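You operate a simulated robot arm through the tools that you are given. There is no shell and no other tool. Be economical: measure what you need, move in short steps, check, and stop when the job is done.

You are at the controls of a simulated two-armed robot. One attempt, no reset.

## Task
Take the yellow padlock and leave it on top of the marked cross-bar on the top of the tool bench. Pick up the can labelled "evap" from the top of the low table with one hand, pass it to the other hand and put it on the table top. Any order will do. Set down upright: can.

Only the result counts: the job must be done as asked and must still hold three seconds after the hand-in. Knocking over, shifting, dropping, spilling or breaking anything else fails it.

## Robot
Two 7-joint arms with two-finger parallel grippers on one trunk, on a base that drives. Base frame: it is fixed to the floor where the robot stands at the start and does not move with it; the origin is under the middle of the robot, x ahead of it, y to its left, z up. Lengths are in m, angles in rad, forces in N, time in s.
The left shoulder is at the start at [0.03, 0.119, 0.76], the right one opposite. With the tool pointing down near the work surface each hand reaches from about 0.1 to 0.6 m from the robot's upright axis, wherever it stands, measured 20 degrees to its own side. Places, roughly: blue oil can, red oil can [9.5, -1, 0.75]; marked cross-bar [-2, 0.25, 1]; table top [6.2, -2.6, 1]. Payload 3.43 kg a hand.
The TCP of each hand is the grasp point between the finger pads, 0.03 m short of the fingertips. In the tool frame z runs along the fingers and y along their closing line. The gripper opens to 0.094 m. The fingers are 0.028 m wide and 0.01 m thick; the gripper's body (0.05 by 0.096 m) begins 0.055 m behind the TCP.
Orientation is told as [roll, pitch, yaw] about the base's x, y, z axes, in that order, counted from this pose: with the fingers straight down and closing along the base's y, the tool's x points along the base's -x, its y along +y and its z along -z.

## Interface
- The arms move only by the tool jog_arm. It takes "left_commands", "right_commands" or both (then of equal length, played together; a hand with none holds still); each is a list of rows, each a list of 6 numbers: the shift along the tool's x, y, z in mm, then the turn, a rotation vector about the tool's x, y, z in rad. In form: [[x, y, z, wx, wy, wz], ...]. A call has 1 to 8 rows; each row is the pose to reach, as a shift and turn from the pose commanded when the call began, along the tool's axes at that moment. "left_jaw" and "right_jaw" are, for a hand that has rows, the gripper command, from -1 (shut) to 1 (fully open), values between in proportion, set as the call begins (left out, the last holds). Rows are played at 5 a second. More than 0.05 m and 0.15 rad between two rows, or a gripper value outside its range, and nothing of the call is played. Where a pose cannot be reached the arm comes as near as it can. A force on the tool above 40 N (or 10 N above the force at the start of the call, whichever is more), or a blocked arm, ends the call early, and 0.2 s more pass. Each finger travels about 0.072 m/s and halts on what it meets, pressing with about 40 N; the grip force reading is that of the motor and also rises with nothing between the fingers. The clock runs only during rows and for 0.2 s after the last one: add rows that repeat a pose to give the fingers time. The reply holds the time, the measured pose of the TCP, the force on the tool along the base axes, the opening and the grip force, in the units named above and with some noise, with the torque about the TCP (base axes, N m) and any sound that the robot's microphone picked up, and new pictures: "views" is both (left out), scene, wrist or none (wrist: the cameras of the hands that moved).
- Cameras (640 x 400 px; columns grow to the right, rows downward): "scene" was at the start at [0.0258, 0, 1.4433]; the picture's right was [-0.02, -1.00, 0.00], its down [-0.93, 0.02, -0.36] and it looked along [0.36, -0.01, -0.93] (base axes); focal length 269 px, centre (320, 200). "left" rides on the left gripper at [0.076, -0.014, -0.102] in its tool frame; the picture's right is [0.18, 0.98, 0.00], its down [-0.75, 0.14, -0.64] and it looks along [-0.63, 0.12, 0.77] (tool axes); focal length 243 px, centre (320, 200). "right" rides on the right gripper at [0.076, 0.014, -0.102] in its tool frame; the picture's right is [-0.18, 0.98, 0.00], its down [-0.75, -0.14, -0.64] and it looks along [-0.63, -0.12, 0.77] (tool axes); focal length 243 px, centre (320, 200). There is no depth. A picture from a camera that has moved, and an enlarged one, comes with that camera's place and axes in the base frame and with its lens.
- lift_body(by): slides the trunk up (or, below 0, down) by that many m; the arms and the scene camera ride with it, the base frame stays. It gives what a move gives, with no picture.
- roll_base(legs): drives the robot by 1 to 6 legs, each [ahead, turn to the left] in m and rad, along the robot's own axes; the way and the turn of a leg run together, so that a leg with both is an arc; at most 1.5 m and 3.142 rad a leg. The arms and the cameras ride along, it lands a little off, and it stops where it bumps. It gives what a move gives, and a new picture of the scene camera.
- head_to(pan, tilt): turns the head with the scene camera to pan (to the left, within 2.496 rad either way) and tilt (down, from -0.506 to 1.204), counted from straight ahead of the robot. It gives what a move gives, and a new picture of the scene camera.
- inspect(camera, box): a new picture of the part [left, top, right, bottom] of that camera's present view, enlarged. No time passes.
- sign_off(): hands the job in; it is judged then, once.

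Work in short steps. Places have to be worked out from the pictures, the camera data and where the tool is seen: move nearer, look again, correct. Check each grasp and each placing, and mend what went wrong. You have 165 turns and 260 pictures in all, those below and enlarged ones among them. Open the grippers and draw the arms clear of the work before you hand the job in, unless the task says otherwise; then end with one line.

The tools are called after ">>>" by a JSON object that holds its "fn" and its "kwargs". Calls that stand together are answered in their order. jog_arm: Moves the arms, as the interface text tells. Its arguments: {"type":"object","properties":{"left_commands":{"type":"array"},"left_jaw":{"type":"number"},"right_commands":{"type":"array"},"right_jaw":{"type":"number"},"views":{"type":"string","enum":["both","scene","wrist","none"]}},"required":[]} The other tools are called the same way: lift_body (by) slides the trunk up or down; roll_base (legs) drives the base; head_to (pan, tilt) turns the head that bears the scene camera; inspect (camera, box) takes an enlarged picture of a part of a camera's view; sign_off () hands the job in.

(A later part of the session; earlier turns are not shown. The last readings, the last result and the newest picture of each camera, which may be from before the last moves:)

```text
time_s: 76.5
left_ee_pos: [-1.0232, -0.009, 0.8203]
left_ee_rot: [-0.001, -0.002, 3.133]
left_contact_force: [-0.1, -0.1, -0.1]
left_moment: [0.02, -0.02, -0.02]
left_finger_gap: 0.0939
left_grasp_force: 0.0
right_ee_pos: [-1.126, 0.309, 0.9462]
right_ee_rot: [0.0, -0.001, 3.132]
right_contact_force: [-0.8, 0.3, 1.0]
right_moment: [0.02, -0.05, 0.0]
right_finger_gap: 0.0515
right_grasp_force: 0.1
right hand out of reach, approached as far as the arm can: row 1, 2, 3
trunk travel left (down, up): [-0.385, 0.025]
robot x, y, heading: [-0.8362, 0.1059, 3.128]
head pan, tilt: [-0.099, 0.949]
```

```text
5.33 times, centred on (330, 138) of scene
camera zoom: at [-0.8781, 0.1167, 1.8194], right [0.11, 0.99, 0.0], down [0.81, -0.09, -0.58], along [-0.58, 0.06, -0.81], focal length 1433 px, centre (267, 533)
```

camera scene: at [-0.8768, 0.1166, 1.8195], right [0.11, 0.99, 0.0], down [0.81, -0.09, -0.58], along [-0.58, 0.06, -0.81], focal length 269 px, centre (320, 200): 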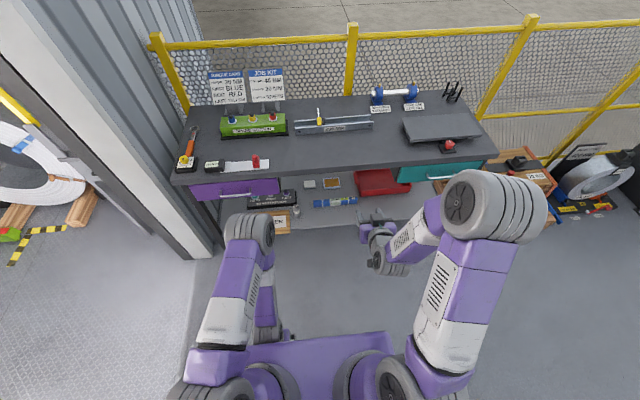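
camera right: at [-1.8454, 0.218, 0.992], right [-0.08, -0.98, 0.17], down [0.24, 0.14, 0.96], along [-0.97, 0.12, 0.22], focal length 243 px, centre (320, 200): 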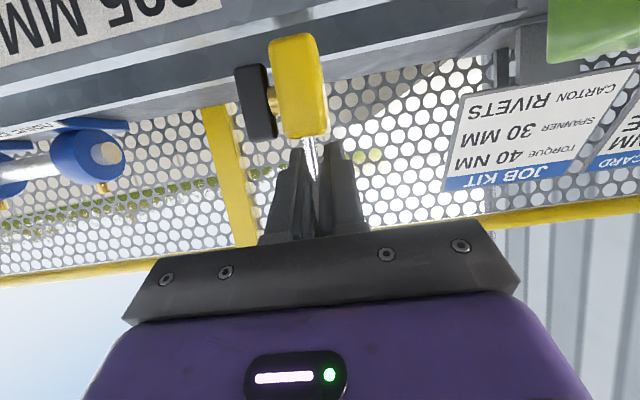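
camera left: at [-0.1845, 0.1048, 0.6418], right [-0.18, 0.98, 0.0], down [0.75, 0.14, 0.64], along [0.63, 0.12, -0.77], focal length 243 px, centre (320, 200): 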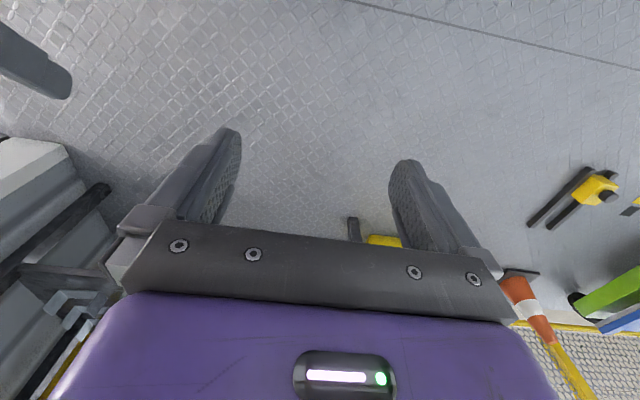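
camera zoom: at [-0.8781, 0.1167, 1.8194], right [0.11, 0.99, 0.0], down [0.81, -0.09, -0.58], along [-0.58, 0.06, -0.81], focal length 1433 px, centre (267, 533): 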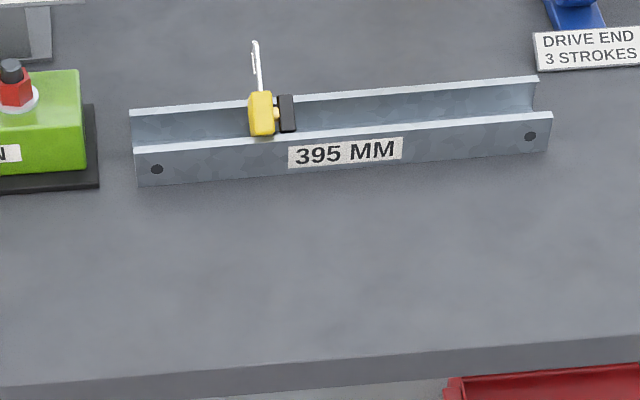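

Padlock remains stable on the bar. Now turn left to face −y and drive out toward the other area.

>>> {"fn": "roll_base", "kwargs": {"legs": [[0, 1.57], [0.9, 0]]}}

>>> {"fn": "head_to", "kwargs": {"pan": 1.4, "tilt": 0.3}}

```text
time_s: 84.9
left_ee_pos: [-0.791, -0.9771, 0.8206]
left_ee_rot: [-0.001, 0.0, -1.65]
left_contact_force: [0.3, 1.3, -0.5]
left_moment: [0.02, -0.01, 0.01]
left_finger_gap: 0.0943
left_grasp_force: 0.1
right_ee_pos: [-1.1173, -1.0581, 0.948]
right_ee_rot: [0.0, -0.003, -1.651]
right_contact_force: [-0.7, 0.5, -0.7]
right_moment: [0.03, 0.0, -0.02]
right_finger_gap: 0.0518
right_grasp_force: 0.2
trunk travel left (down, up): [-0.385, 0.025]
robot x, y, heading: [-0.8959, -0.7809, -1.653]
head pan, tilt: [-0.099, 0.949]
camera scene: at [-0.9064, -0.8222, 1.8195], right [-0.98, 0.18, 0.0], down [0.15, 0.8, -0.58], along [-0.1, -0.57, -0.81], focal length 269 px, centre (320, 200)
```

scene: 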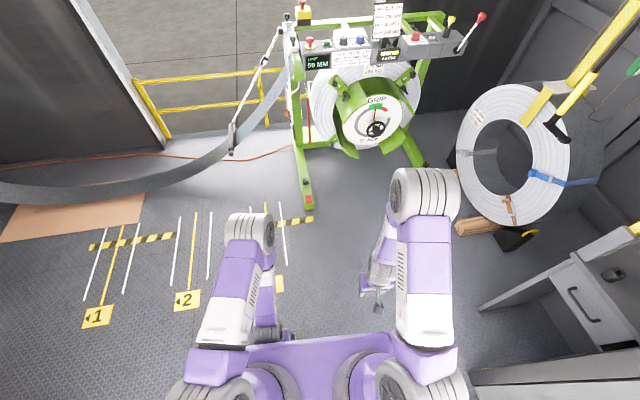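

```text
time_s: 86.5
left_ee_pos: [-0.7914, -0.9766, 0.8208]
left_ee_rot: [0.0, 0.0, -1.652]
left_contact_force: [-0.5, 0.5, -0.4]
left_moment: [0.0, 0.0, -0.04]
left_finger_gap: 0.094
left_grasp_force: 0.0
right_ee_pos: [-1.1167, -1.0575, 0.948]
right_ee_rot: [0.003, -0.006, -1.652]
right_contact_force: [0.7, 0.3, 0.6]
right_moment: [0.01, 0.01, 0.0]
right_finger_gap: 0.0518
right_grasp_force: 0.0
trunk travel left (down, up): [-0.385, 0.025]
robot x, y, heading: [-0.9002, -0.7823, -1.654]
head pan, tilt: [1.4, 0.3]
camera scene: at [-0.8028, -0.7739, 1.8754], right [-0.25, -0.97, 0.0], down [-0.29, 0.07, -0.96], along [0.92, -0.24, -0.3], focal length 269 px, centre (320, 200)
```

scene: 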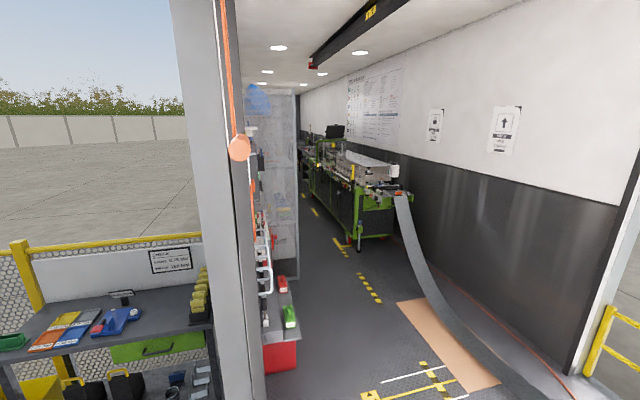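

A corridor runs along +x; the walkway line y≈−1.6 lies between the shelves (y>−1.2) and the machine (y<−2). I'll drive into it and look ahead.

>>> {"fn": "roll_base", "kwargs": {"legs": [[0, 0.634], [0.95, 0], [0, 1.02]]}}

>>> {"fn": "head_to", "kwargs": {"pan": 0, "tilt": 0.3}}

```text
time_s: 95.7
left_ee_pos: [-0.2143, -1.4411, 0.8194]
left_ee_rot: [-0.002, 0.0, 0.048]
left_contact_force: [-0.3, 0.4, 0.8]
left_moment: [0.02, 0.04, 0.02]
left_finger_gap: 0.094
left_grasp_force: 0.1
right_ee_pos: [-0.0921, -1.7524, 0.948]
right_ee_rot: [0.0, -0.006, 0.047]
right_contact_force: [0.1, -0.1, 0.0]
right_moment: [-0.04, 0.0, 0.0]
right_finger_gap: 0.0518
right_grasp_force: 0.0
trunk travel left (down, up): [-0.385, 0.025]
robot x, y, heading: [-0.3952, -1.5656, 0.045]
head pan, tilt: [1.4, 0.3]
camera scene: at [-0.4131, -1.4757, 1.8754], right [0.99, -0.13, 0.0], down [-0.04, -0.29, -0.96], along [0.12, 0.95, -0.3], focal length 269 px, centre (320, 200)
```

scene: 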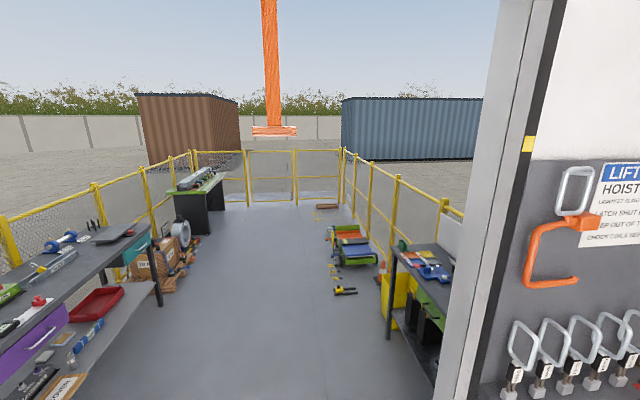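

```text
time_s: 97.3
left_ee_pos: [-0.2126, -1.4393, 0.8204]
left_ee_rot: [0.001, -0.001, 0.048]
left_contact_force: [0.2, 0.2, 0.6]
left_moment: [-0.02, 0.03, -0.04]
left_finger_gap: 0.094
left_grasp_force: 0.1
right_ee_pos: [-0.0922, -1.7545, 0.9469]
right_ee_rot: [0.001, -0.004, 0.048]
right_contact_force: [0.0, 0.0, 0.4]
right_moment: [0.02, -0.01, -0.02]
right_finger_gap: 0.0517
right_grasp_force: 0.0
trunk travel left (down, up): [-0.385, 0.025]
robot x, y, heading: [-0.3934, -1.5708, 0.048]
head pan, tilt: [0.0, 0.3]
camera scene: at [-0.3316, -1.5642, 1.8754], right [0.05, -1.0, 0.0], down [-0.3, -0.01, -0.96], along [0.95, 0.04, -0.3], focal length 269 px, centre (320, 200)
```

scene: 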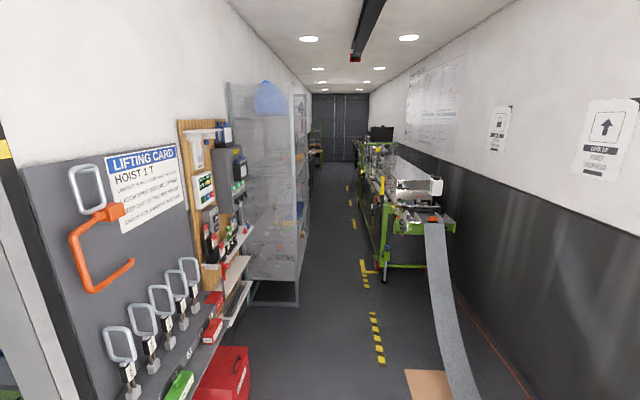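

Clear corridor. Straighten and drive along y≈−1.6 for 3 m.

>>> {"fn": "roll_base", "kwargs": {"legs": [[0, -0.063], [1.5, 0], [1.5, 0]]}}

```text
time_s: 112.5
left_ee_pos: [2.8608, -1.4508, 0.8201]
left_ee_rot: [0.0, 0.0, 0.0]
left_contact_force: [-0.4, 0.0, -0.9]
left_moment: [0.02, -0.01, 0.0]
left_finger_gap: 0.0943
left_grasp_force: 0.2
right_ee_pos: [2.9669, -1.7683, 0.9472]
right_ee_rot: [0.002, -0.004, 0.0]
right_contact_force: [-0.5, -0.5, -0.8]
right_moment: [0.01, 0.02, 0.0]
right_finger_gap: 0.0518
right_grasp_force: 0.1
trunk travel left (down, up): [-0.385, 0.025]
robot x, y, heading: [2.6728, -1.5701, -0.003]
head pan, tilt: [0.0, 0.3]
camera scene: at [2.737, -1.5686, 1.8754], right [0.0, -1.0, 0.0], down [-0.3, 0.0, -0.96], along [0.96, 0.0, -0.3], focal length 269 px, centre (320, 200)
```

scene: 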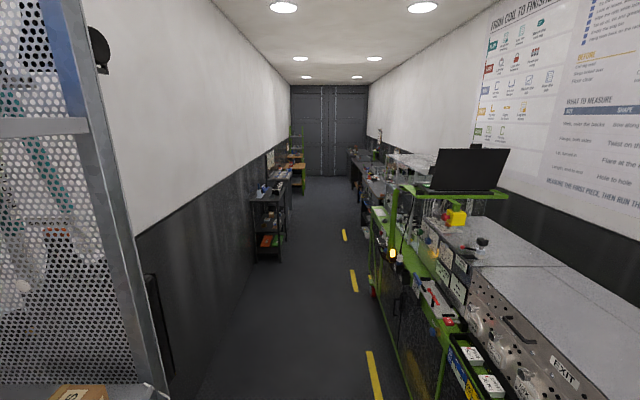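

Continue straight 2.7 m to near x≈5.4.

>>> {"fn": "roll_base", "kwargs": {"legs": [[1.5, 0], [1.2, 0]]}}

>>> {"fn": "head_to", "kwargs": {"pan": -0.7, "tilt": 0.5}}

```text
time_s: 125.5
left_ee_pos: [5.5297, -1.4348, 0.8198]
left_ee_rot: [0.002, -0.001, 0.003]
left_contact_force: [0.4, 0.0, 0.3]
left_moment: [0.0, 0.01, -0.01]
left_finger_gap: 0.0942
left_grasp_force: 0.1
right_ee_pos: [5.6366, -1.7526, 0.9473]
right_ee_rot: [0.003, -0.006, 0.005]
right_contact_force: [-0.2, 0.4, 0.3]
right_moment: [0.02, 0.01, -0.03]
right_finger_gap: 0.0514
right_grasp_force: 0.1
trunk travel left (down, up): [-0.385, 0.025]
robot x, y, heading: [5.3425, -1.5552, 0.003]
head pan, tilt: [0.0, 0.3]
camera scene: at [5.4062, -1.5541, 1.8754], right [0.0, -1.0, 0.0], down [-0.3, 0.0, -0.96], along [0.96, 0.0, -0.3], focal length 269 px, centre (320, 200)
```

scene: 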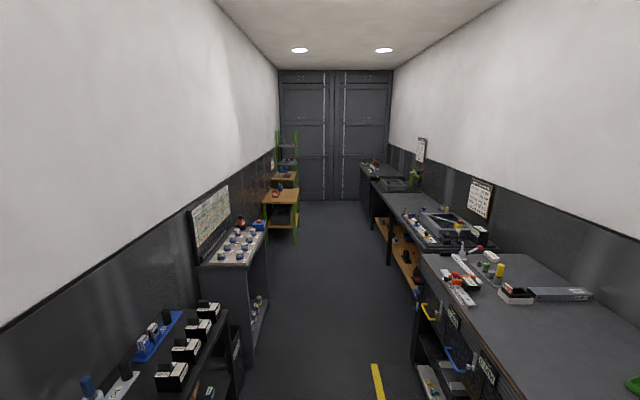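

```text
time_s: 126.5
left_ee_pos: [5.5295, -1.4354, 0.82]
left_ee_rot: [-0.001, -0.002, 0.003]
left_contact_force: [0.1, 0.5, -0.4]
left_moment: [0.01, -0.05, 0.0]
left_finger_gap: 0.0939
left_grasp_force: 0.0
right_ee_pos: [5.637, -1.7532, 0.9484]
right_ee_rot: [0.003, -0.006, 0.005]
right_contact_force: [-0.5, -0.3, -0.1]
right_moment: [-0.03, -0.01, 0.01]
right_finger_gap: 0.0519
right_grasp_force: 0.1
trunk travel left (down, up): [-0.385, 0.025]
robot x, y, heading: [5.3401, -1.5557, 0.002]
head pan, tilt: [-0.7, 0.499]
camera scene: at [5.3825, -1.6127, 1.857], right [-0.64, -0.77, 0.0], down [-0.37, 0.31, -0.88], along [0.67, -0.56, -0.48], focal length 269 px, centre (320, 200)
```

scene: 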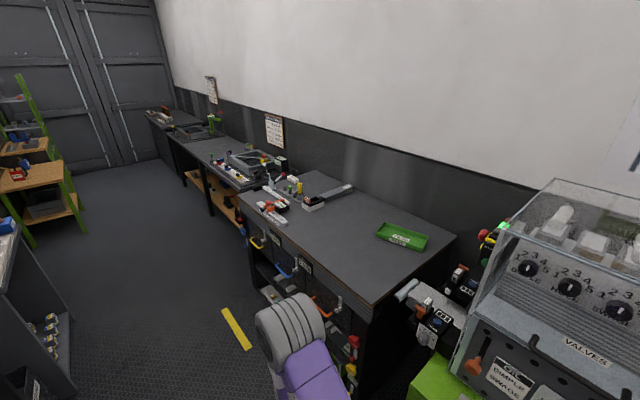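

The bench on the right with the green tray (≈(6.1,−2.7)) is the destination table; the low wooden table is ahead left (≈(9.2,−1)). Drive on 3.6 m.

>>> {"fn": "roll_base", "kwargs": {"legs": [[1.5, 0], [1.5, 0], [0.5, 0]]}}

>>> {"fn": "head_to", "kwargs": {"pan": 1.0, "tilt": 0.6}}

```text
time_s: 143.7
left_ee_pos: [9.0676, -1.4287, 0.82]
left_ee_rot: [0.0, -0.002, -0.003]
left_contact_force: [0.2, -0.4, 0.1]
left_moment: [-0.01, 0.0, 0.0]
left_finger_gap: 0.0943
left_grasp_force: 0.0
right_ee_pos: [9.1726, -1.7461, 0.9484]
right_ee_rot: [0.001, -0.005, -0.002]
right_contact_force: [-0.6, -0.3, 0.2]
right_moment: [0.03, 0.01, 0.0]
right_finger_gap: 0.0519
right_grasp_force: 0.1
trunk travel left (down, up): [-0.385, 0.025]
robot x, y, heading: [8.8837, -1.5472, -0.0]
head pan, tilt: [-0.7, 0.499]
camera scene: at [8.9195, -1.604, 1.857], right [-0.65, -0.76, 0.0], down [-0.37, 0.31, -0.88], along [0.67, -0.57, -0.48], focal length 269 px, centre (320, 200)
```

scene: 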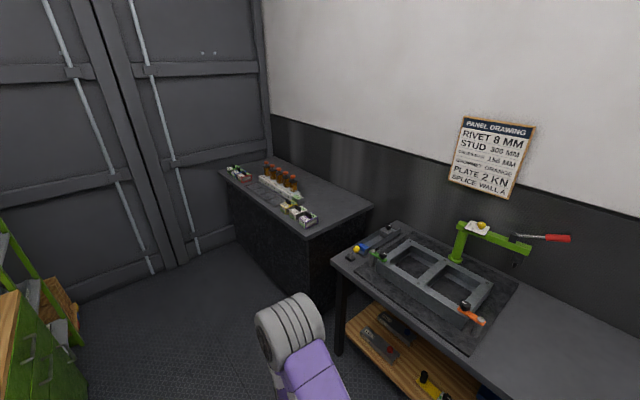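

```text
time_s: 145.4
left_ee_pos: [9.0675, -1.4268, 0.8191]
left_ee_rot: [0.002, -0.002, -0.002]
left_contact_force: [-0.6, -1.2, 1.0]
left_moment: [-0.01, 0.02, 0.01]
left_finger_gap: 0.0937
left_grasp_force: 0.1
right_ee_pos: [9.1722, -1.7459, 0.9477]
right_ee_rot: [0.002, -0.005, -0.001]
right_contact_force: [-0.4, -0.4, -1.0]
right_moment: [0.0, 0.0, 0.01]
right_finger_gap: 0.0516
right_grasp_force: 0.0
trunk travel left (down, up): [-0.385, 0.025]
robot x, y, heading: [8.8775, -1.546, 0.004]
head pan, tilt: [1.0, 0.6]
camera scene: at [8.8976, -1.471, 1.8479], right [0.84, -0.54, 0.0], down [-0.31, -0.47, -0.83], along [0.45, 0.69, -0.56], focal length 269 px, centre (320, 200)
```

scene: 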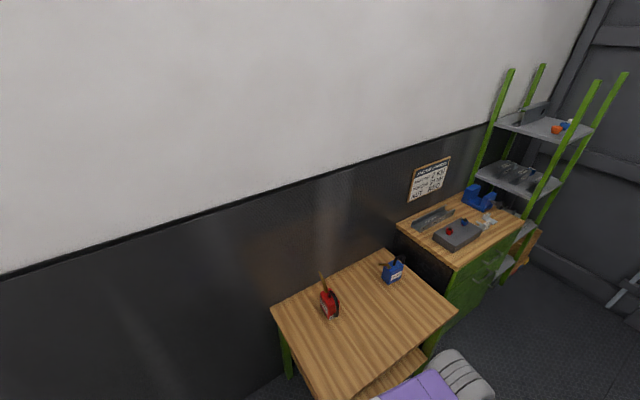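

Two oil cans are on the low table. I'll enlarge to read the labels.

>>> {"fn": "inspect", "kwargs": {"camera": "scene", "box": [305, 245, 425, 325]}}

```text
5.00 times, centred on (365, 285) of scene
camera zoom: at [8.8976, -1.471, 1.8479], right [0.84, -0.54, 0.0], down [-0.31, -0.47, -0.83], along [0.45, 0.69, -0.56], focal length 1343 px, centre (95, -225)
```

zoom: 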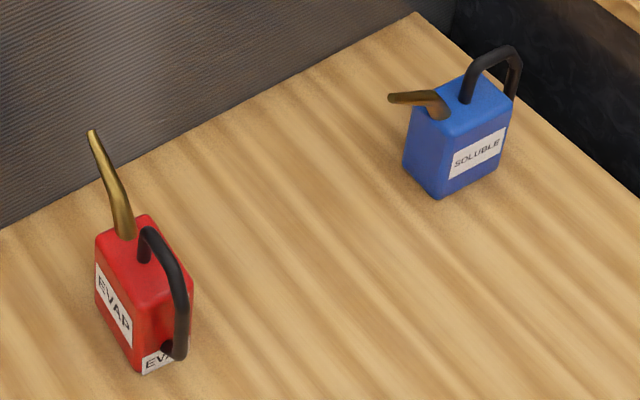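

The red can is the "EVAP" one, at about (9.33, −0.89), handle toward the corridor. I'll drive 0.38 m, turn left to face the table and look down.

>>> {"fn": "roll_base", "kwargs": {"legs": [[0.38, 0], [0, 1.57]]}}

>>> {"fn": "head_to", "kwargs": {"pan": 0, "tilt": 0.95}}

>>> {"fn": "inspect", "kwargs": {"camera": "scene", "box": [280, 90, 440, 190]}}

```text
time_s: 151.6
left_ee_pos: [9.1455, -1.3595, 0.8206]
left_ee_rot: [0.0, -0.002, 1.551]
left_contact_force: [-0.8, -0.7, -1.1]
left_moment: [-0.04, 0.0, -0.03]
left_finger_gap: 0.0939
left_grasp_force: 0.1
right_ee_pos: [9.4669, -1.2582, 0.9487]
right_ee_rot: [0.002, -0.006, 1.548]
right_contact_force: [-0.3, 0.1, 0.4]
right_moment: [-0.01, -0.02, -0.02]
right_finger_gap: 0.0515
right_grasp_force: 0.1
trunk travel left (down, up): [-0.385, 0.025]
robot x, y, heading: [9.2686, -1.5496, 1.548]
head pan, tilt: [1.0, 0.6]
camera scene: at [9.1879, -1.5282, 1.8479], right [0.56, 0.83, 0.0], down [0.47, -0.32, -0.83], along [-0.68, 0.46, -0.56], focal length 269 px, centre (320, 200)
```

scene: 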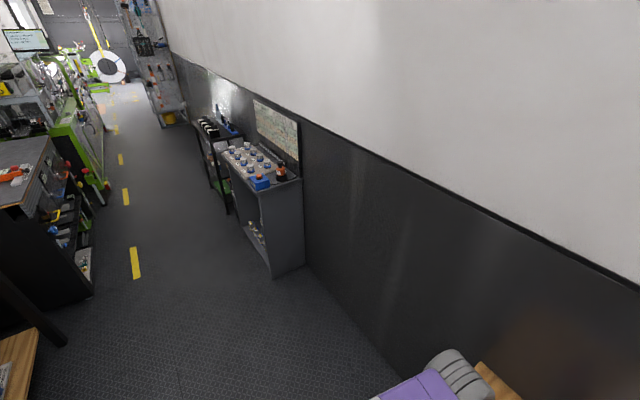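

```text
time_s: 152.9
left_ee_pos: [9.1463, -1.36, 0.8201]
left_ee_rot: [0.0, -0.002, 1.551]
left_contact_force: [0.2, -0.4, -0.1]
left_moment: [-0.02, -0.02, 0.03]
left_finger_gap: 0.094
left_grasp_force: 0.1
right_ee_pos: [9.4668, -1.2593, 0.948]
right_ee_rot: [0.002, -0.004, 1.55]
right_contact_force: [0.0, -0.3, -0.7]
right_moment: [0.04, -0.02, 0.0]
right_finger_gap: 0.052
right_grasp_force: 0.1
trunk travel left (down, up): [-0.385, 0.025]
robot x, y, heading: [9.263, -1.5494, 1.551]
head pan, tilt: [0.0, 0.949]
camera scene: at [9.2628, -1.5049, 1.8195], right [1.0, -0.02, 0.0], down [-0.02, -0.81, -0.58], along [0.01, 0.58, -0.81], focal length 269 px, centre (320, 200)
```

scene: 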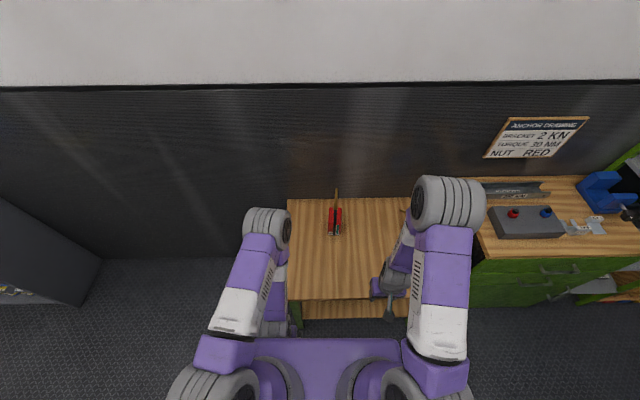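

```text
4.00 times, centred on (360, 140) of scene
camera zoom: at [9.2628, -1.5049, 1.8195], right [1.0, -0.02, 0.0], down [-0.02, -0.81, -0.58], along [0.01, 0.58, -0.81], focal length 1074 px, centre (160, 440)
```

zoom: 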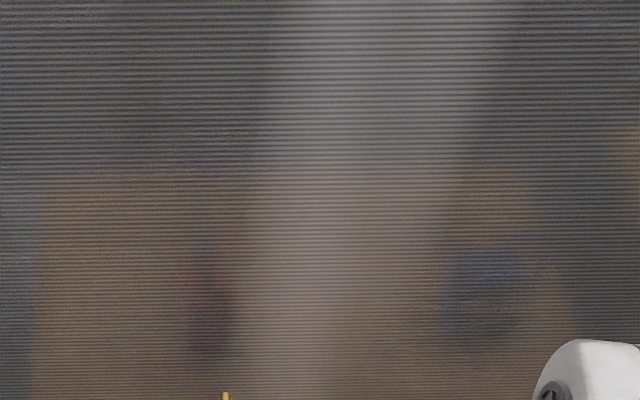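

>>> {"fn": "inspect", "kwargs": {"camera": "scene", "box": [300, 180, 380, 250]}}

```text
5.71 times, centred on (340, 215) of scene
camera zoom: at [9.2628, -1.5049, 1.8195], right [1.0, -0.02, 0.0], down [-0.02, -0.81, -0.58], along [0.01, 0.58, -0.81], focal length 1535 px, centre (206, 114)
```

zoom: 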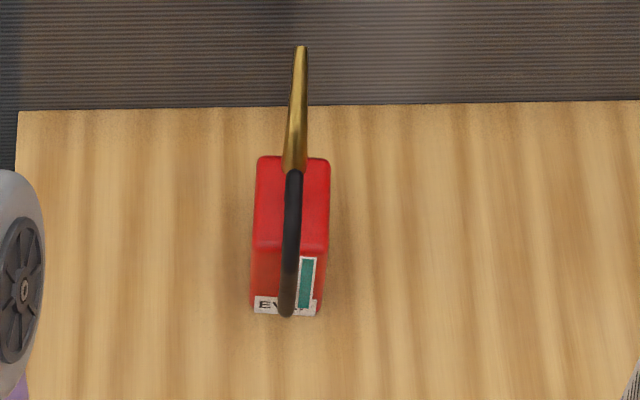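

Can: body ≈60×80×110 mm, centre ≈(9.34, −0.871), table z≈0.705, handle toward me, spout to the wall. I'll grip its side faces from the front with the right hand tilted forward; first set up the arm posture.

>>> {"fn": "jog_arm", "kwargs": {"right_commands": [[-12, 17, -6, 0, -0.15, 0], [-25, 34, -12, 0, -0.3, 0], [-37, 50, -19, 0, -0.45, 0], [-50, 67, -25, 0, -0.6, 0], [-62, 84, -31, 0, -0.75, 0], [-75, 100, -37, 0, -0.9, 0], [-87, 117, -44, 0, -1.05, 0], [-100, 134, -50, 0, -1.2, 0]], "left_commands": [[0, 10, -25, 0, 0, 0], [0, 20, -50, 0, 0, 0], [0, 30, -75, 0, 0, 0], [0, 40, -100, 0, 0, 0], [0, 50, -125, 0, 0, 0], [0, 60, -150, 0, 0, 0], [0, 70, -175, 0, 0, 0], [0, 80, -200, 0, 0, 0]], "right_jaw": 1, "views": "both"}}

```text
time_s: 153.7
left_ee_pos: [9.1209, -1.3507, 0.8794]
left_ee_rot: [-0.003, -0.003, 1.551]
left_contact_force: [-1.6, 0.9, -3.3]
left_moment: [0.05, -0.09, -0.04]
left_finger_gap: 0.0941
left_grasp_force: 0.0
left hand out of reach, approached as far as the arm can: row 3
right_ee_pos: [9.4192, -1.2221, 0.9642]
right_ee_rot: [0.0, -0.416, 1.551]
right_contact_force: [-0.1, -0.2, 0.9]
right_moment: [-0.01, 0.0, 0.0]
right_finger_gap: 0.0941
right_grasp_force: 0.0
right hand out of reach, approached as far as the arm can: row 3
trunk travel left (down, up): [-0.385, 0.025]
robot x, y, heading: [9.2599, -1.5481, 1.551]
head pan, tilt: [0.0, 0.949]
stopped in row 3 (left hand): the force on the tool passed its limit at 122 N (the readings are from after the stop); the commanded pose is now the measured one
camera scene: at [9.2621, -1.5044, 1.8195], right [1.0, -0.02, 0.0], down [-0.02, -0.81, -0.58], along [0.01, 0.58, -0.81], focal length 269 px, centre (320, 200)
camera right: at [9.4028, -1.3326, 1.0282], right [-0.98, 0.19, 0.08], down [0.15, 0.43, 0.89], along [0.13, 0.88, -0.45], focal length 243 px, centre (320, 200)
camera left: at [9.133, -1.428, 0.9812], right [-0.99, -0.17, 0.0], down [-0.13, 0.75, 0.65], along [-0.1, 0.64, -0.76], focal length 243 px, centre (320, 200)
```

scene: 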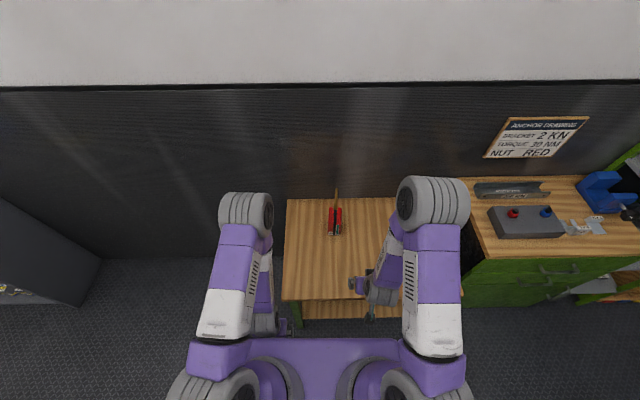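
right: 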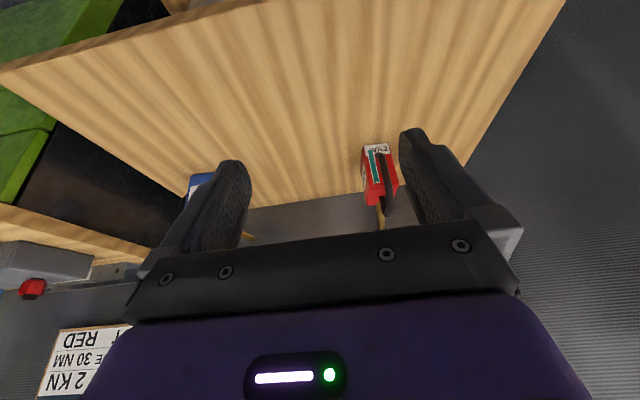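
left: 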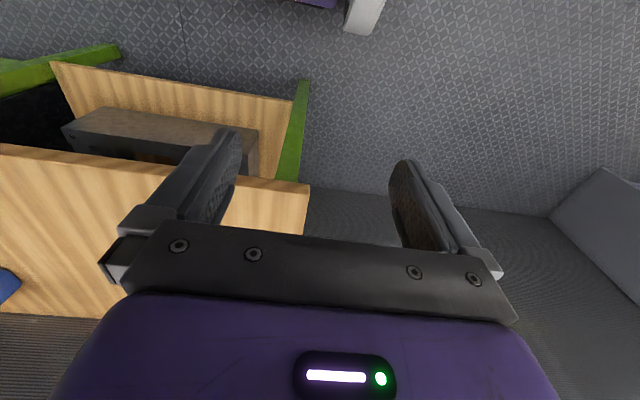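

The left arm self-blocked on raising (no object touched); leave it. Continue with the right hand only: finish the tilt and move in front of the can.

>>> {"fn": "jog_arm", "kwargs": {"right_commands": [[-24, 15, 4, 0, -0.13, 0], [-48, 30, 8, 0, -0.26, 0], [-72, 45, 12, 0, -0.39, 0], [-96, 60, 16, 0, -0.52, 0], [-120, 75, 20, 0, -0.65, 0], [-143, 89, 24, 0, -0.784, 0], [-143, 89, 24, 0, -0.784, 0]], "views": "none"}}

>>> {"fn": "lift_body", "kwargs": {"by": -0.17}}

>>> {"fn": "inspect", "kwargs": {"camera": "right", "box": [0, 0, 640, 400]}}

>>> {"fn": "inspect", "kwargs": {"camera": "scene", "box": [0, 0, 640, 400]}}

```text
time_s: 155.3
left_ee_pos: [9.1211, -1.3499, 0.8801]
left_ee_rot: [-0.001, -0.003, 1.55]
left_contact_force: [0.7, 2.2, -10.3]
left_moment: [0.38, 0.22, 0.02]
left_finger_gap: 0.0941
left_grasp_force: 0.1
right_ee_pos: [9.3356, -1.0825, 1.0011]
right_ee_rot: [0.004, -1.202, 1.548]
right_contact_force: [-0.2, 0.4, 0.0]
right_moment: [-0.05, 0.03, -0.04]
right_finger_gap: 0.0942
right_grasp_force: 0.0
trunk travel left (down, up): [-0.385, 0.025]
robot x, y, heading: [9.2616, -1.5503, 1.551]
head pan, tilt: [0.0, 0.949]
```

```text
time_s: 157.2
left_ee_pos: [9.1211, -1.3509, 0.7107]
left_ee_rot: [0.0, -0.004, 1.552]
left_contact_force: [0.3, 1.0, -11.9]
left_moment: [0.94, 0.38, 0.01]
left_finger_gap: 0.094
left_grasp_force: 0.0
right_ee_pos: [9.3359, -1.0824, 0.8317]
right_ee_rot: [0.002, -1.201, 1.549]
right_contact_force: [-0.6, -0.1, -0.9]
right_moment: [-0.02, 0.01, -0.02]
right_finger_gap: 0.094
right_grasp_force: 0.0
trunk travel left (down, up): [-0.215, 0.195]
robot x, y, heading: [9.261, -1.5513, 1.551]
head pan, tilt: [0.0, 0.949]
```

```text
1.00 times, centred on (320, 200) of right (not enlarged: the box is as wide or as high as the picture)
camera zoom: at [9.318, -1.2042, 0.7989], right [-0.98, 0.09, 0.17], down [0.14, -0.33, 0.93], along [0.14, 0.94, 0.31], focal length 243 px, centre (320, 200)
```

zoom: 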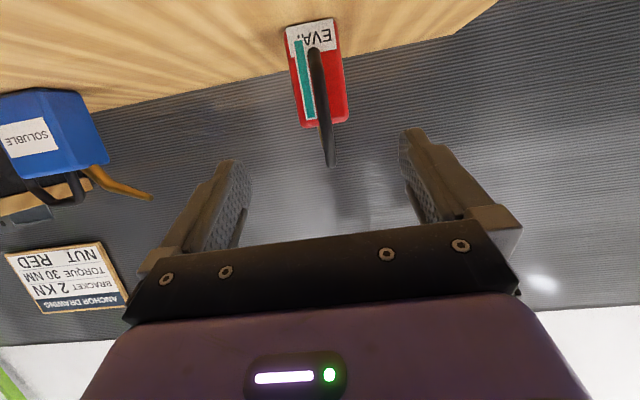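

```text
1.00 times, centred on (320, 200) of scene (not enlarged: the box is as wide or as high as the picture)
camera zoom: at [9.2629, -1.505, 1.6496], right [1.0, -0.02, 0.0], down [-0.02, -0.81, -0.58], along [0.01, 0.58, -0.81], focal length 269 px, centre (320, 200)
```

zoom: 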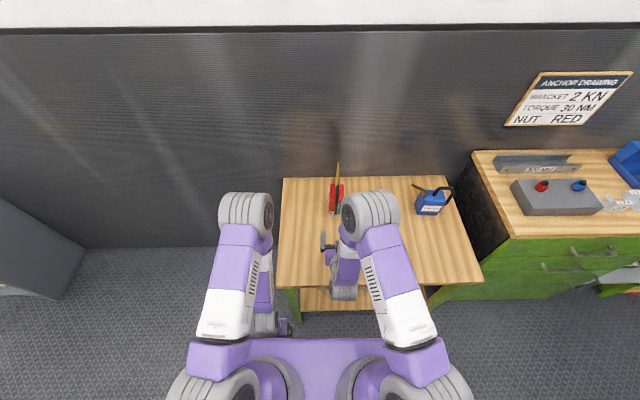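

The left hand reads −12 N, likely touching its own arm; I'll lower it 6 cm to relieve that, and look with its camera.

>>> {"fn": "jog_arm", "kwargs": {"left_commands": [[0, 0, 20, 0, 0, 0], [0, 0, 40, 0, 0, 0], [0, 0, 60, 0, 0, 0], [0, 0, 60, 0, 0, 0]], "views": "wrist"}}

```text
time_s: 158.2
left_ee_pos: [9.1207, -1.3507, 0.6478]
left_ee_rot: [-0.002, -0.002, 1.551]
left_contact_force: [0.5, -0.5, 0.1]
left_moment: [0.0, -0.04, 0.0]
left_finger_gap: 0.0941
left_grasp_force: 0.0
right_ee_pos: [9.3358, -1.082, 0.8311]
right_ee_rot: [0.004, -1.2, 1.547]
right_contact_force: [-1.6, -0.5, 0.1]
right_moment: [-0.01, -0.03, -0.02]
right_finger_gap: 0.094
right_grasp_force: 0.0
trunk travel left (down, up): [-0.215, 0.195]
robot x, y, heading: [9.2629, -1.5498, 1.55]
head pan, tilt: [0.0, 0.949]
camera left: at [9.1335, -1.4284, 0.7504], right [-0.99, -0.17, 0.0], down [-0.13, 0.75, 0.64], along [-0.11, 0.64, -0.76], focal length 243 px, centre (320, 200)
```

left: 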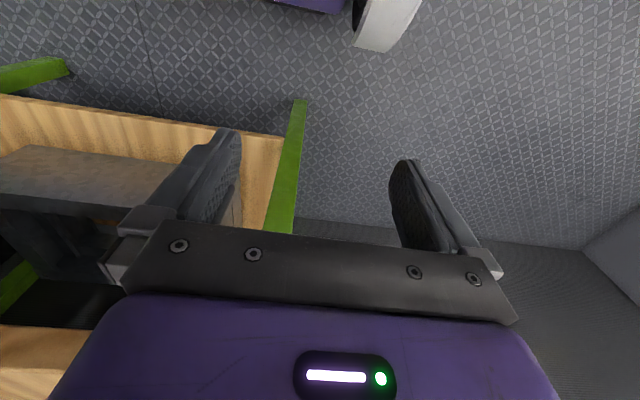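

Self-contact gone. The can's front face is at y≈−0.91, top ≈0.806, handle bulges to y≈−0.945. I'll lower in front of it, then move forward with the fingers straddling it, stopping partway to check.

>>> {"fn": "jog_arm", "kwargs": {"right_commands": [[31, 0, 12, 0, 0, 0], [61, 0, 24, 0, 0, 0], [46, 0, 64, 0, 0, 0], [31, 0, 104, 0, 0, 0], [20, 0, 130, 0, 0, 0], [20, 0, 130, 0, 0, 0]], "views": "both"}}

>>> {"fn": "inspect", "kwargs": {"camera": "scene", "box": [290, 160, 390, 240]}}

```text
time_s: 159.6
left_ee_pos: [9.1216, -1.3518, 0.6487]
left_ee_rot: [0.0, -0.004, 1.552]
left_contact_force: [-0.5, -0.4, 0.1]
left_moment: [0.02, 0.04, 0.01]
left_finger_gap: 0.0941
left_grasp_force: 0.0
right_ee_pos: [9.3372, -0.9662, 0.7677]
right_ee_rot: [0.002, -1.201, 1.551]
right_contact_force: [0.2, 0.0, 0.0]
right_moment: [0.01, -0.03, 0.01]
right_finger_gap: 0.0941
right_grasp_force: 0.2
trunk travel left (down, up): [-0.215, 0.195]
robot x, y, heading: [9.2614, -1.5527, 1.547]
head pan, tilt: [0.0, 0.949]
camera scene: at [9.2628, -1.505, 1.6495], right [1.0, -0.02, 0.0], down [-0.02, -0.81, -0.58], along [0.01, 0.58, -0.81], focal length 269 px, centre (320, 200)
camera right: at [9.3207, -1.0887, 0.735], right [-0.98, 0.09, 0.17], down [0.14, -0.33, 0.93], along [0.14, 0.94, 0.31], focal length 243 px, centre (320, 200)
```

scene: 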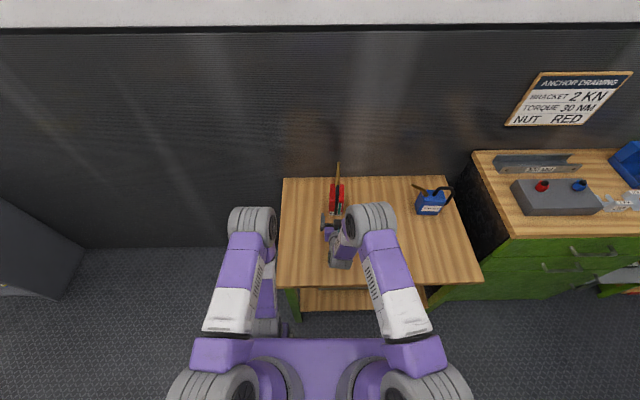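
right: 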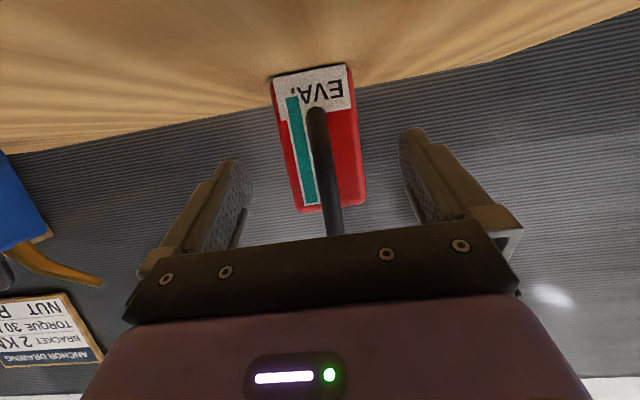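

```text
5.00 times, centred on (340, 200) of scene
camera zoom: at [9.2628, -1.505, 1.6495], right [1.0, -0.02, 0.0], down [-0.02, -0.81, -0.58], along [0.01, 0.58, -0.81], focal length 1343 px, centre (220, 200)
```

zoom: 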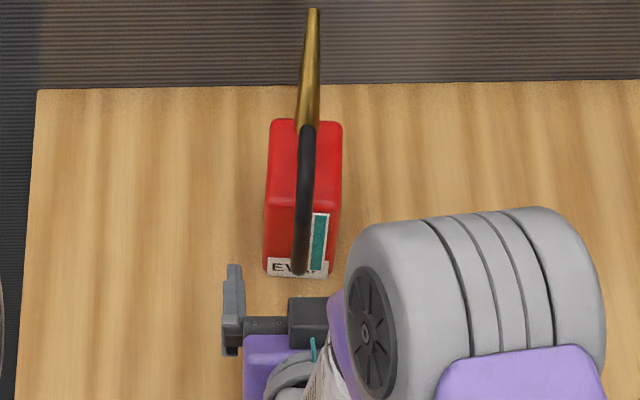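

Aligned (can centre x≈9.339, TCP 9.337). Advance 5.5 cm and close.

>>> {"fn": "jog_arm", "kwargs": {"right_commands": [[-10, 0, 26, 0, 0, 0], [-20, 0, 52, 0, 0, 0], [-20, 0, 52, 0, 0, 0]], "views": "wrist"}}

>>> {"fn": "inspect", "kwargs": {"camera": "scene", "box": [290, 160, 390, 240]}}

```text
time_s: 160.4
left_ee_pos: [9.1209, -1.3506, 0.648]
left_ee_rot: [-0.002, -0.004, 1.553]
left_contact_force: [0.2, 0.8, 0.2]
left_moment: [-0.01, 0.01, 0.0]
left_finger_gap: 0.0937
left_grasp_force: 0.1
right_ee_pos: [9.3392, -0.9128, 0.7651]
right_ee_rot: [0.003, -1.2, 1.55]
right_contact_force: [-0.3, -0.3, 0.5]
right_moment: [0.0, 0.0, -0.01]
right_finger_gap: 0.0941
right_grasp_force: 0.1
trunk travel left (down, up): [-0.215, 0.195]
robot x, y, heading: [9.261, -1.5487, 1.55]
head pan, tilt: [0.0, 0.949]
camera right: at [9.3215, -1.0351, 0.7329], right [-0.98, 0.09, 0.17], down [0.14, -0.33, 0.94], along [0.14, 0.94, 0.31], focal length 243 px, centre (320, 200)
```

right: 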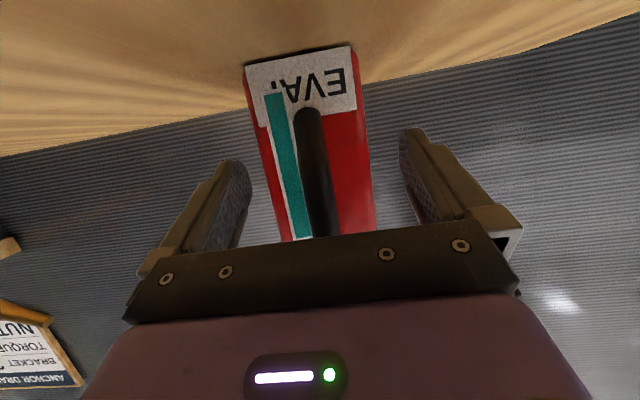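

```text
5.00 times, centred on (340, 200) of scene
camera zoom: at [9.2628, -1.505, 1.6495], right [1.0, -0.02, 0.0], down [-0.02, -0.81, -0.58], along [0.01, 0.58, -0.81], focal length 1343 px, centre (220, 200)
```

zoom: 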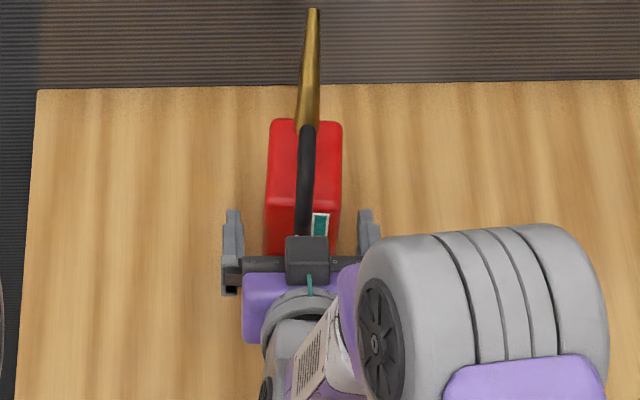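

No contact yet. Six millimetres more, then close.

>>> {"fn": "jog_arm", "kwargs": {"right_commands": [[-2, 0, 6, 0, 0, 0], [-2, 0, 6, 0, 0, 0]], "views": "none"}}

>>> {"fn": "jog_arm", "kwargs": {"right_commands": [[0, 0, 0, 0, 0, 0], [0, 0, 0, 0, 0, 0], [0, 0, 0, 0, 0, 0], [0, 0, 0, 0, 0, 0]], "right_jaw": -1, "views": "wrist"}}

```text
time_s: 161.0
left_ee_pos: [9.121, -1.351, 0.6481]
left_ee_rot: [-0.002, -0.003, 1.551]
left_contact_force: [0.4, 0.2, 0.0]
left_moment: [0.01, 0.0, -0.01]
left_finger_gap: 0.0937
left_grasp_force: 0.0
right_ee_pos: [9.3389, -0.9069, 0.7657]
right_ee_rot: [0.004, -1.2, 1.549]
right_contact_force: [0.4, -0.3, 0.7]
right_moment: [0.04, 0.01, 0.04]
right_finger_gap: 0.0941
right_grasp_force: 0.0
trunk travel left (down, up): [-0.215, 0.195]
robot x, y, heading: [9.265, -1.551, 1.549]
head pan, tilt: [0.0, 0.949]
```

```text
time_s: 162.0
left_ee_pos: [9.1205, -1.351, 0.6485]
left_ee_rot: [0.0, -0.004, 1.549]
left_contact_force: [-0.3, 0.4, -0.2]
left_moment: [-0.01, -0.01, 0.02]
left_finger_gap: 0.094
left_grasp_force: 0.0
right_ee_pos: [9.3389, -0.9072, 0.7657]
right_ee_rot: [0.002, -1.201, 1.551]
right_contact_force: [1.3, 0.2, -0.1]
right_moment: [0.15, -0.21, -0.18]
right_finger_gap: 0.0648
right_grasp_force: 40.1
trunk travel left (down, up): [-0.215, 0.195]
robot x, y, heading: [9.2607, -1.5486, 1.552]
head pan, tilt: [0.0, 0.949]
camera right: at [9.3214, -1.0292, 0.7332], right [-0.98, 0.09, 0.17], down [0.14, -0.33, 0.93], along [0.14, 0.94, 0.31], focal length 243 px, centre (320, 200)
```

right: 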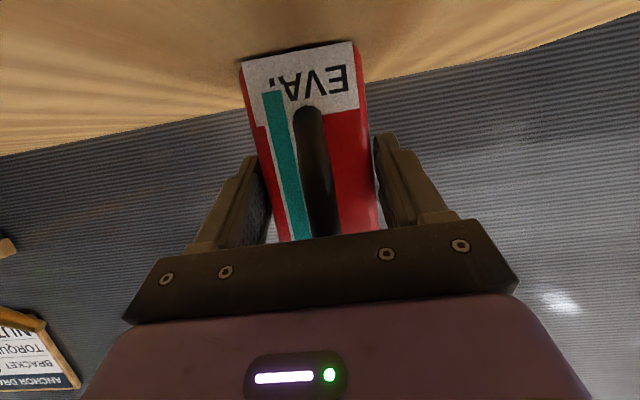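

Gripped at 65 mm. Lift 6 cm slowly and check for slip.

>>> {"fn": "jog_arm", "kwargs": {"right_commands": [[-19, 0, -7, 0, 0, 0], [-37, 0, -14, 0, 0, 0], [-56, 0, -22, 0, 0, 0], [-56, 0, -22, 0, 0, 0]], "views": "both"}}

```text
time_s: 163.0
left_ee_pos: [9.1213, -1.3514, 0.6479]
left_ee_rot: [0.0, -0.004, 1.551]
left_contact_force: [-0.8, -0.5, -0.5]
left_moment: [0.02, 0.02, 0.0]
left_finger_gap: 0.0939
left_grasp_force: 0.0
right_ee_pos: [9.3399, -0.9092, 0.8245]
right_ee_rot: [0.004, -1.199, 1.55]
right_contact_force: [0.0, -0.3, -4.5]
right_moment: [-0.26, 0.06, 0.01]
right_finger_gap: 0.0644
right_grasp_force: 39.6
trunk travel left (down, up): [-0.215, 0.195]
robot x, y, heading: [9.2617, -1.5516, 1.55]
head pan, tilt: [0.0, 0.949]
camera scene: at [9.263, -1.5039, 1.6494], right [1.0, -0.02, 0.0], down [-0.02, -0.81, -0.58], along [0.01, 0.58, -0.81], focal length 269 px, centre (320, 200)
camera right: at [9.3224, -1.0313, 0.7924], right [-0.98, 0.09, 0.17], down [0.14, -0.33, 0.94], along [0.14, 0.94, 0.31], focal length 243 px, centre (320, 200)
```

scene: 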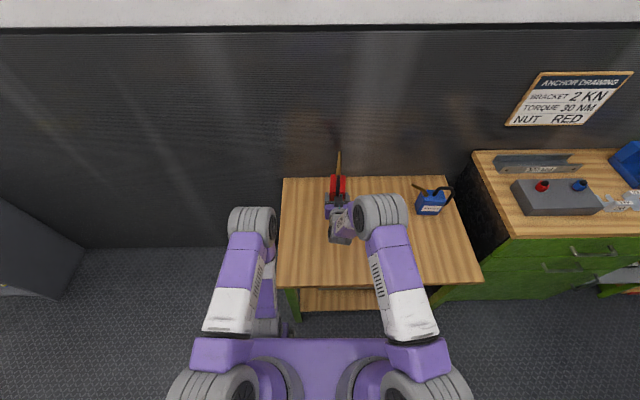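
right: 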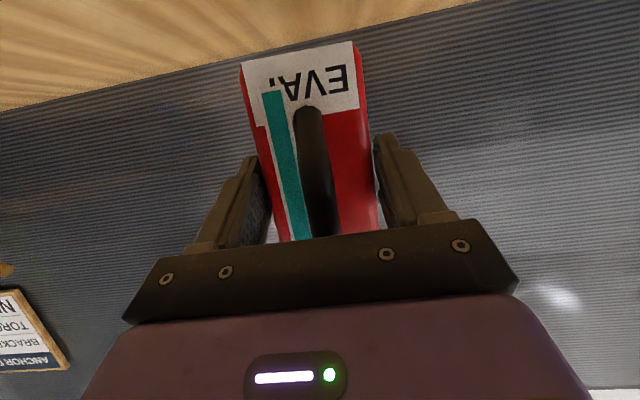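

Held firmly (4.5 N). Raise the trunk 12 cm and back off 0.35 m from the table.

>>> {"fn": "lift_body", "kwargs": {"by": 0.12}}

>>> {"fn": "roll_base", "kwargs": {"legs": [[-0.35, 0]]}}

```text
time_s: 164.5
left_ee_pos: [9.1211, -1.3511, 0.7686]
left_ee_rot: [0.0, -0.003, 1.552]
left_contact_force: [0.6, 0.2, -0.3]
left_moment: [0.02, 0.01, 0.0]
left_finger_gap: 0.0941
left_grasp_force: 0.1
right_ee_pos: [9.3399, -0.9087, 0.9448]
right_ee_rot: [0.005, -1.198, 1.548]
right_contact_force: [0.6, 0.5, -4.7]
right_moment: [-0.22, 0.04, 0.0]
right_finger_gap: 0.0645
right_grasp_force: 40.2
trunk travel left (down, up): [-0.335, 0.075]
robot x, y, heading: [9.2592, -1.5522, 1.554]
head pan, tilt: [0.0, 0.949]
```

```text
time_s: 166.8
left_ee_pos: [9.1128, -1.7052, 0.7694]
left_ee_rot: [0.001, -0.004, 1.545]
left_contact_force: [0.6, 0.0, -0.2]
left_moment: [0.0, -0.03, 0.0]
left_finger_gap: 0.0939
left_grasp_force: 0.1
right_ee_pos: [9.3367, -1.2646, 0.9457]
right_ee_rot: [0.006, -1.199, 1.54]
right_contact_force: [-0.2, 0.2, -5.0]
right_moment: [-0.23, -0.02, 0.01]
right_finger_gap: 0.0645
right_grasp_force: 39.7
trunk travel left (down, up): [-0.335, 0.075]
robot x, y, heading: [9.2503, -1.9065, 1.542]
head pan, tilt: [0.0, 0.949]
camera scene: at [9.2545, -1.8602, 1.7695], right [1.0, -0.03, 0.0], down [-0.02, -0.81, -0.58], along [0.02, 0.58, -0.81], focal length 269 px, centre (320, 200)
```

scene: 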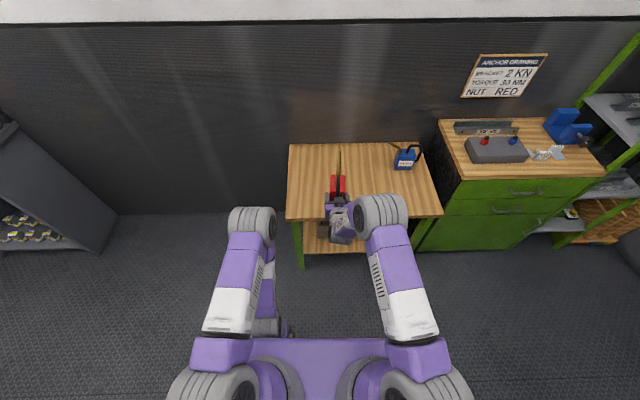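

Move forward 0.12 m for rear clearance, then turn left to face −x.

>>> {"fn": "roll_base", "kwargs": {"legs": [[0.12, 0], [0, 1.6]]}}

```text
time_s: 171.9
left_ee_pos: [9.0577, -1.9293, 0.7687]
left_ee_rot: [-0.002, -0.002, 3.12]
left_contact_force: [0.3, 0.4, -0.1]
left_moment: [0.01, -0.01, -0.01]
left_finger_gap: 0.0942
left_grasp_force: 0.0
right_ee_pos: [8.6161, -1.7072, 0.9445]
right_ee_rot: [0.003, -1.199, 3.118]
right_contact_force: [0.1, -0.4, -4.8]
right_moment: [-0.02, -0.25, -0.01]
right_finger_gap: 0.0639
right_grasp_force: 40.1
trunk travel left (down, up): [-0.335, 0.075]
robot x, y, heading: [9.2551, -1.7872, 3.116]
head pan, tilt: [0.0, 0.949]
camera scene: at [9.213, -1.7855, 1.7695], right [0.02, 1.0, 0.0], down [0.81, -0.02, -0.58], along [-0.58, 0.01, -0.81], focal length 269 px, centre (320, 200)
```

scene: 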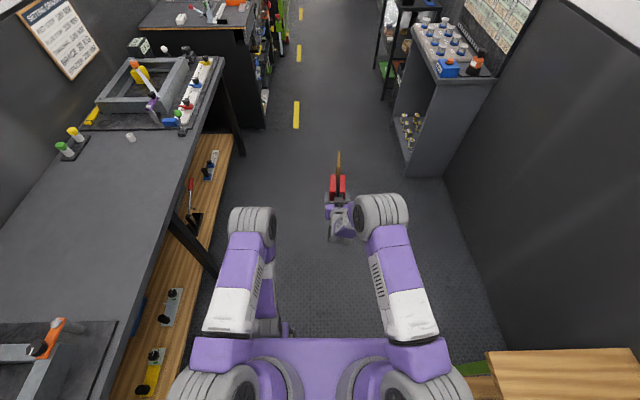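

Clear space. For the hand-over I'll bring the can in and yaw the right hand to the left (about the vertical, can stays upright) — first 1.18 rad.

>>> {"fn": "jog_arm", "kwargs": {"right_commands": [[5.5, 2, -14, -0.1375, 0, -0.0534], [11, 4, -28, -0.275, 0, -0.1068], [16.5, 6, -42, -0.4125, 0, -0.1601], [22, 8, -56, -0.55, 0, -0.2135], [27.5, 9, -70, -0.6875, 0, -0.2669], [33, 11, -84, -0.825, 0, -0.3203], [38.5, 13, -98, -0.9625, 0, -0.3736], [44, 15, -112, -1.1, 0, -0.427]], "views": "scene"}}

```text
time_s: 173.7
left_ee_pos: [9.0576, -1.9277, 0.7678]
left_ee_rot: [-0.004, -0.004, 3.12]
left_contact_force: [-0.4, -0.5, 0.5]
left_moment: [0.01, 0.03, -0.02]
left_finger_gap: 0.094
left_grasp_force: 0.1
right_ee_pos: [8.738, -1.7264, 0.9448]
right_ee_rot: [0.004, -1.201, -1.987]
right_contact_force: [1.1, -0.2, -5.3]
right_moment: [0.21, -0.08, 0.0]
right_finger_gap: 0.0642
right_grasp_force: 40.1
trunk travel left (down, up): [-0.335, 0.075]
robot x, y, heading: [9.2582, -1.7858, 3.116]
head pan, tilt: [0.0, 0.949]
camera scene: at [9.2132, -1.7854, 1.7695], right [0.02, 1.0, 0.0], down [0.81, -0.02, -0.58], along [-0.58, 0.01, -0.81], focal length 269 px, centre (320, 200)
```

scene: 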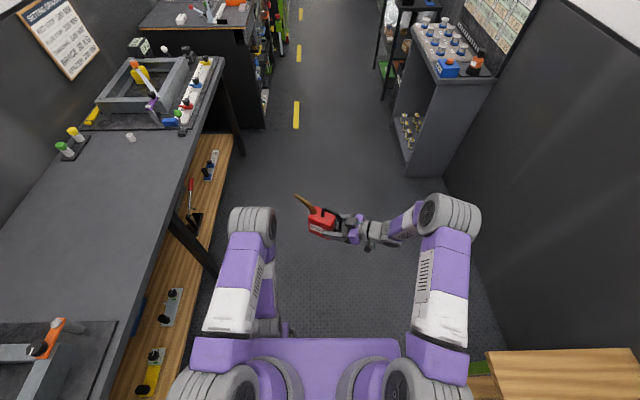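

Works well. Finish the yaw to 90° and shift the can slightly right.

>>> {"fn": "jog_arm", "kwargs": {"right_commands": [[6, 8, -15, -0.12, 0, -0.046], [11, 16, -29, -0.24, 0, -0.093], [17, 24, -43, -0.359, 0, -0.139], [17, 24, -43, -0.359, 0, -0.139]], "views": "both"}}

>>> {"fn": "inspect", "kwargs": {"camera": "scene", "box": [260, 160, 420, 280]}}

```text
time_s: 174.7
left_ee_pos: [9.0586, -1.9283, 0.7698]
left_ee_rot: [-0.003, -0.004, 3.121]
left_contact_force: [-0.1, -0.2, 0.7]
left_moment: [0.0, -0.02, -0.02]
left_finger_gap: 0.0941
left_grasp_force: 0.0
right_ee_pos: [8.7779, -1.6926, 0.9452]
right_ee_rot: [0.006, -1.201, -1.602]
right_contact_force: [-0.4, 0.0, -4.7]
right_moment: [0.21, 0.0, 0.0]
right_finger_gap: 0.064
right_grasp_force: 40.1
trunk travel left (down, up): [-0.335, 0.075]
robot x, y, heading: [9.2575, -1.7873, 3.121]
head pan, tilt: [0.0, 0.949]
camera scene: at [9.2133, -1.7855, 1.7695], right [0.02, 1.0, 0.0], down [0.81, -0.02, -0.58], along [-0.58, 0.01, -0.81], focal length 269 px, centre (320, 200)
camera right: at [8.795, -1.5687, 0.9125], right [0.98, -0.09, 0.17], down [-0.14, 0.33, 0.93], along [-0.14, -0.94, 0.31], focal length 243 px, centre (320, 200)
```

scene: 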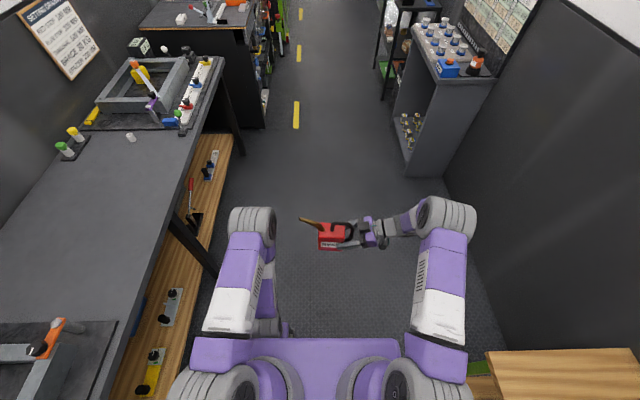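
right: 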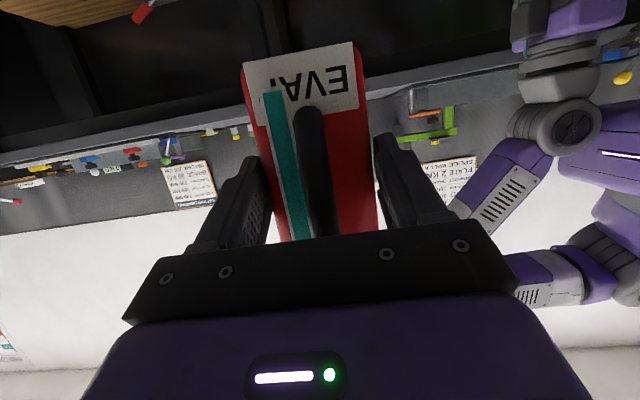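

```text
3.33 times, centred on (340, 220) of scene
camera zoom: at [9.2133, -1.7855, 1.7695], right [0.02, 1.0, 0.0], down [0.81, -0.02, -0.58], along [-0.58, 0.01, -0.81], focal length 895 px, centre (253, 133)
```

zoom: 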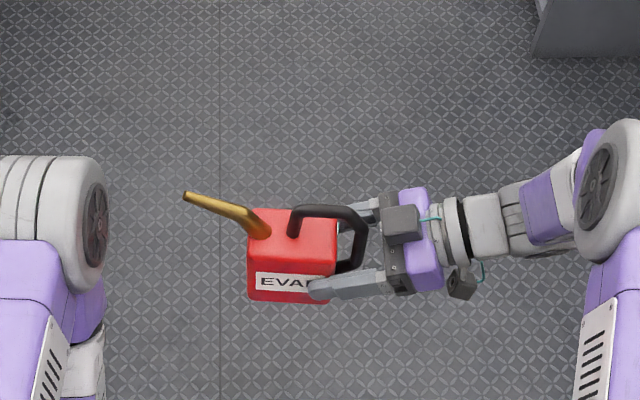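

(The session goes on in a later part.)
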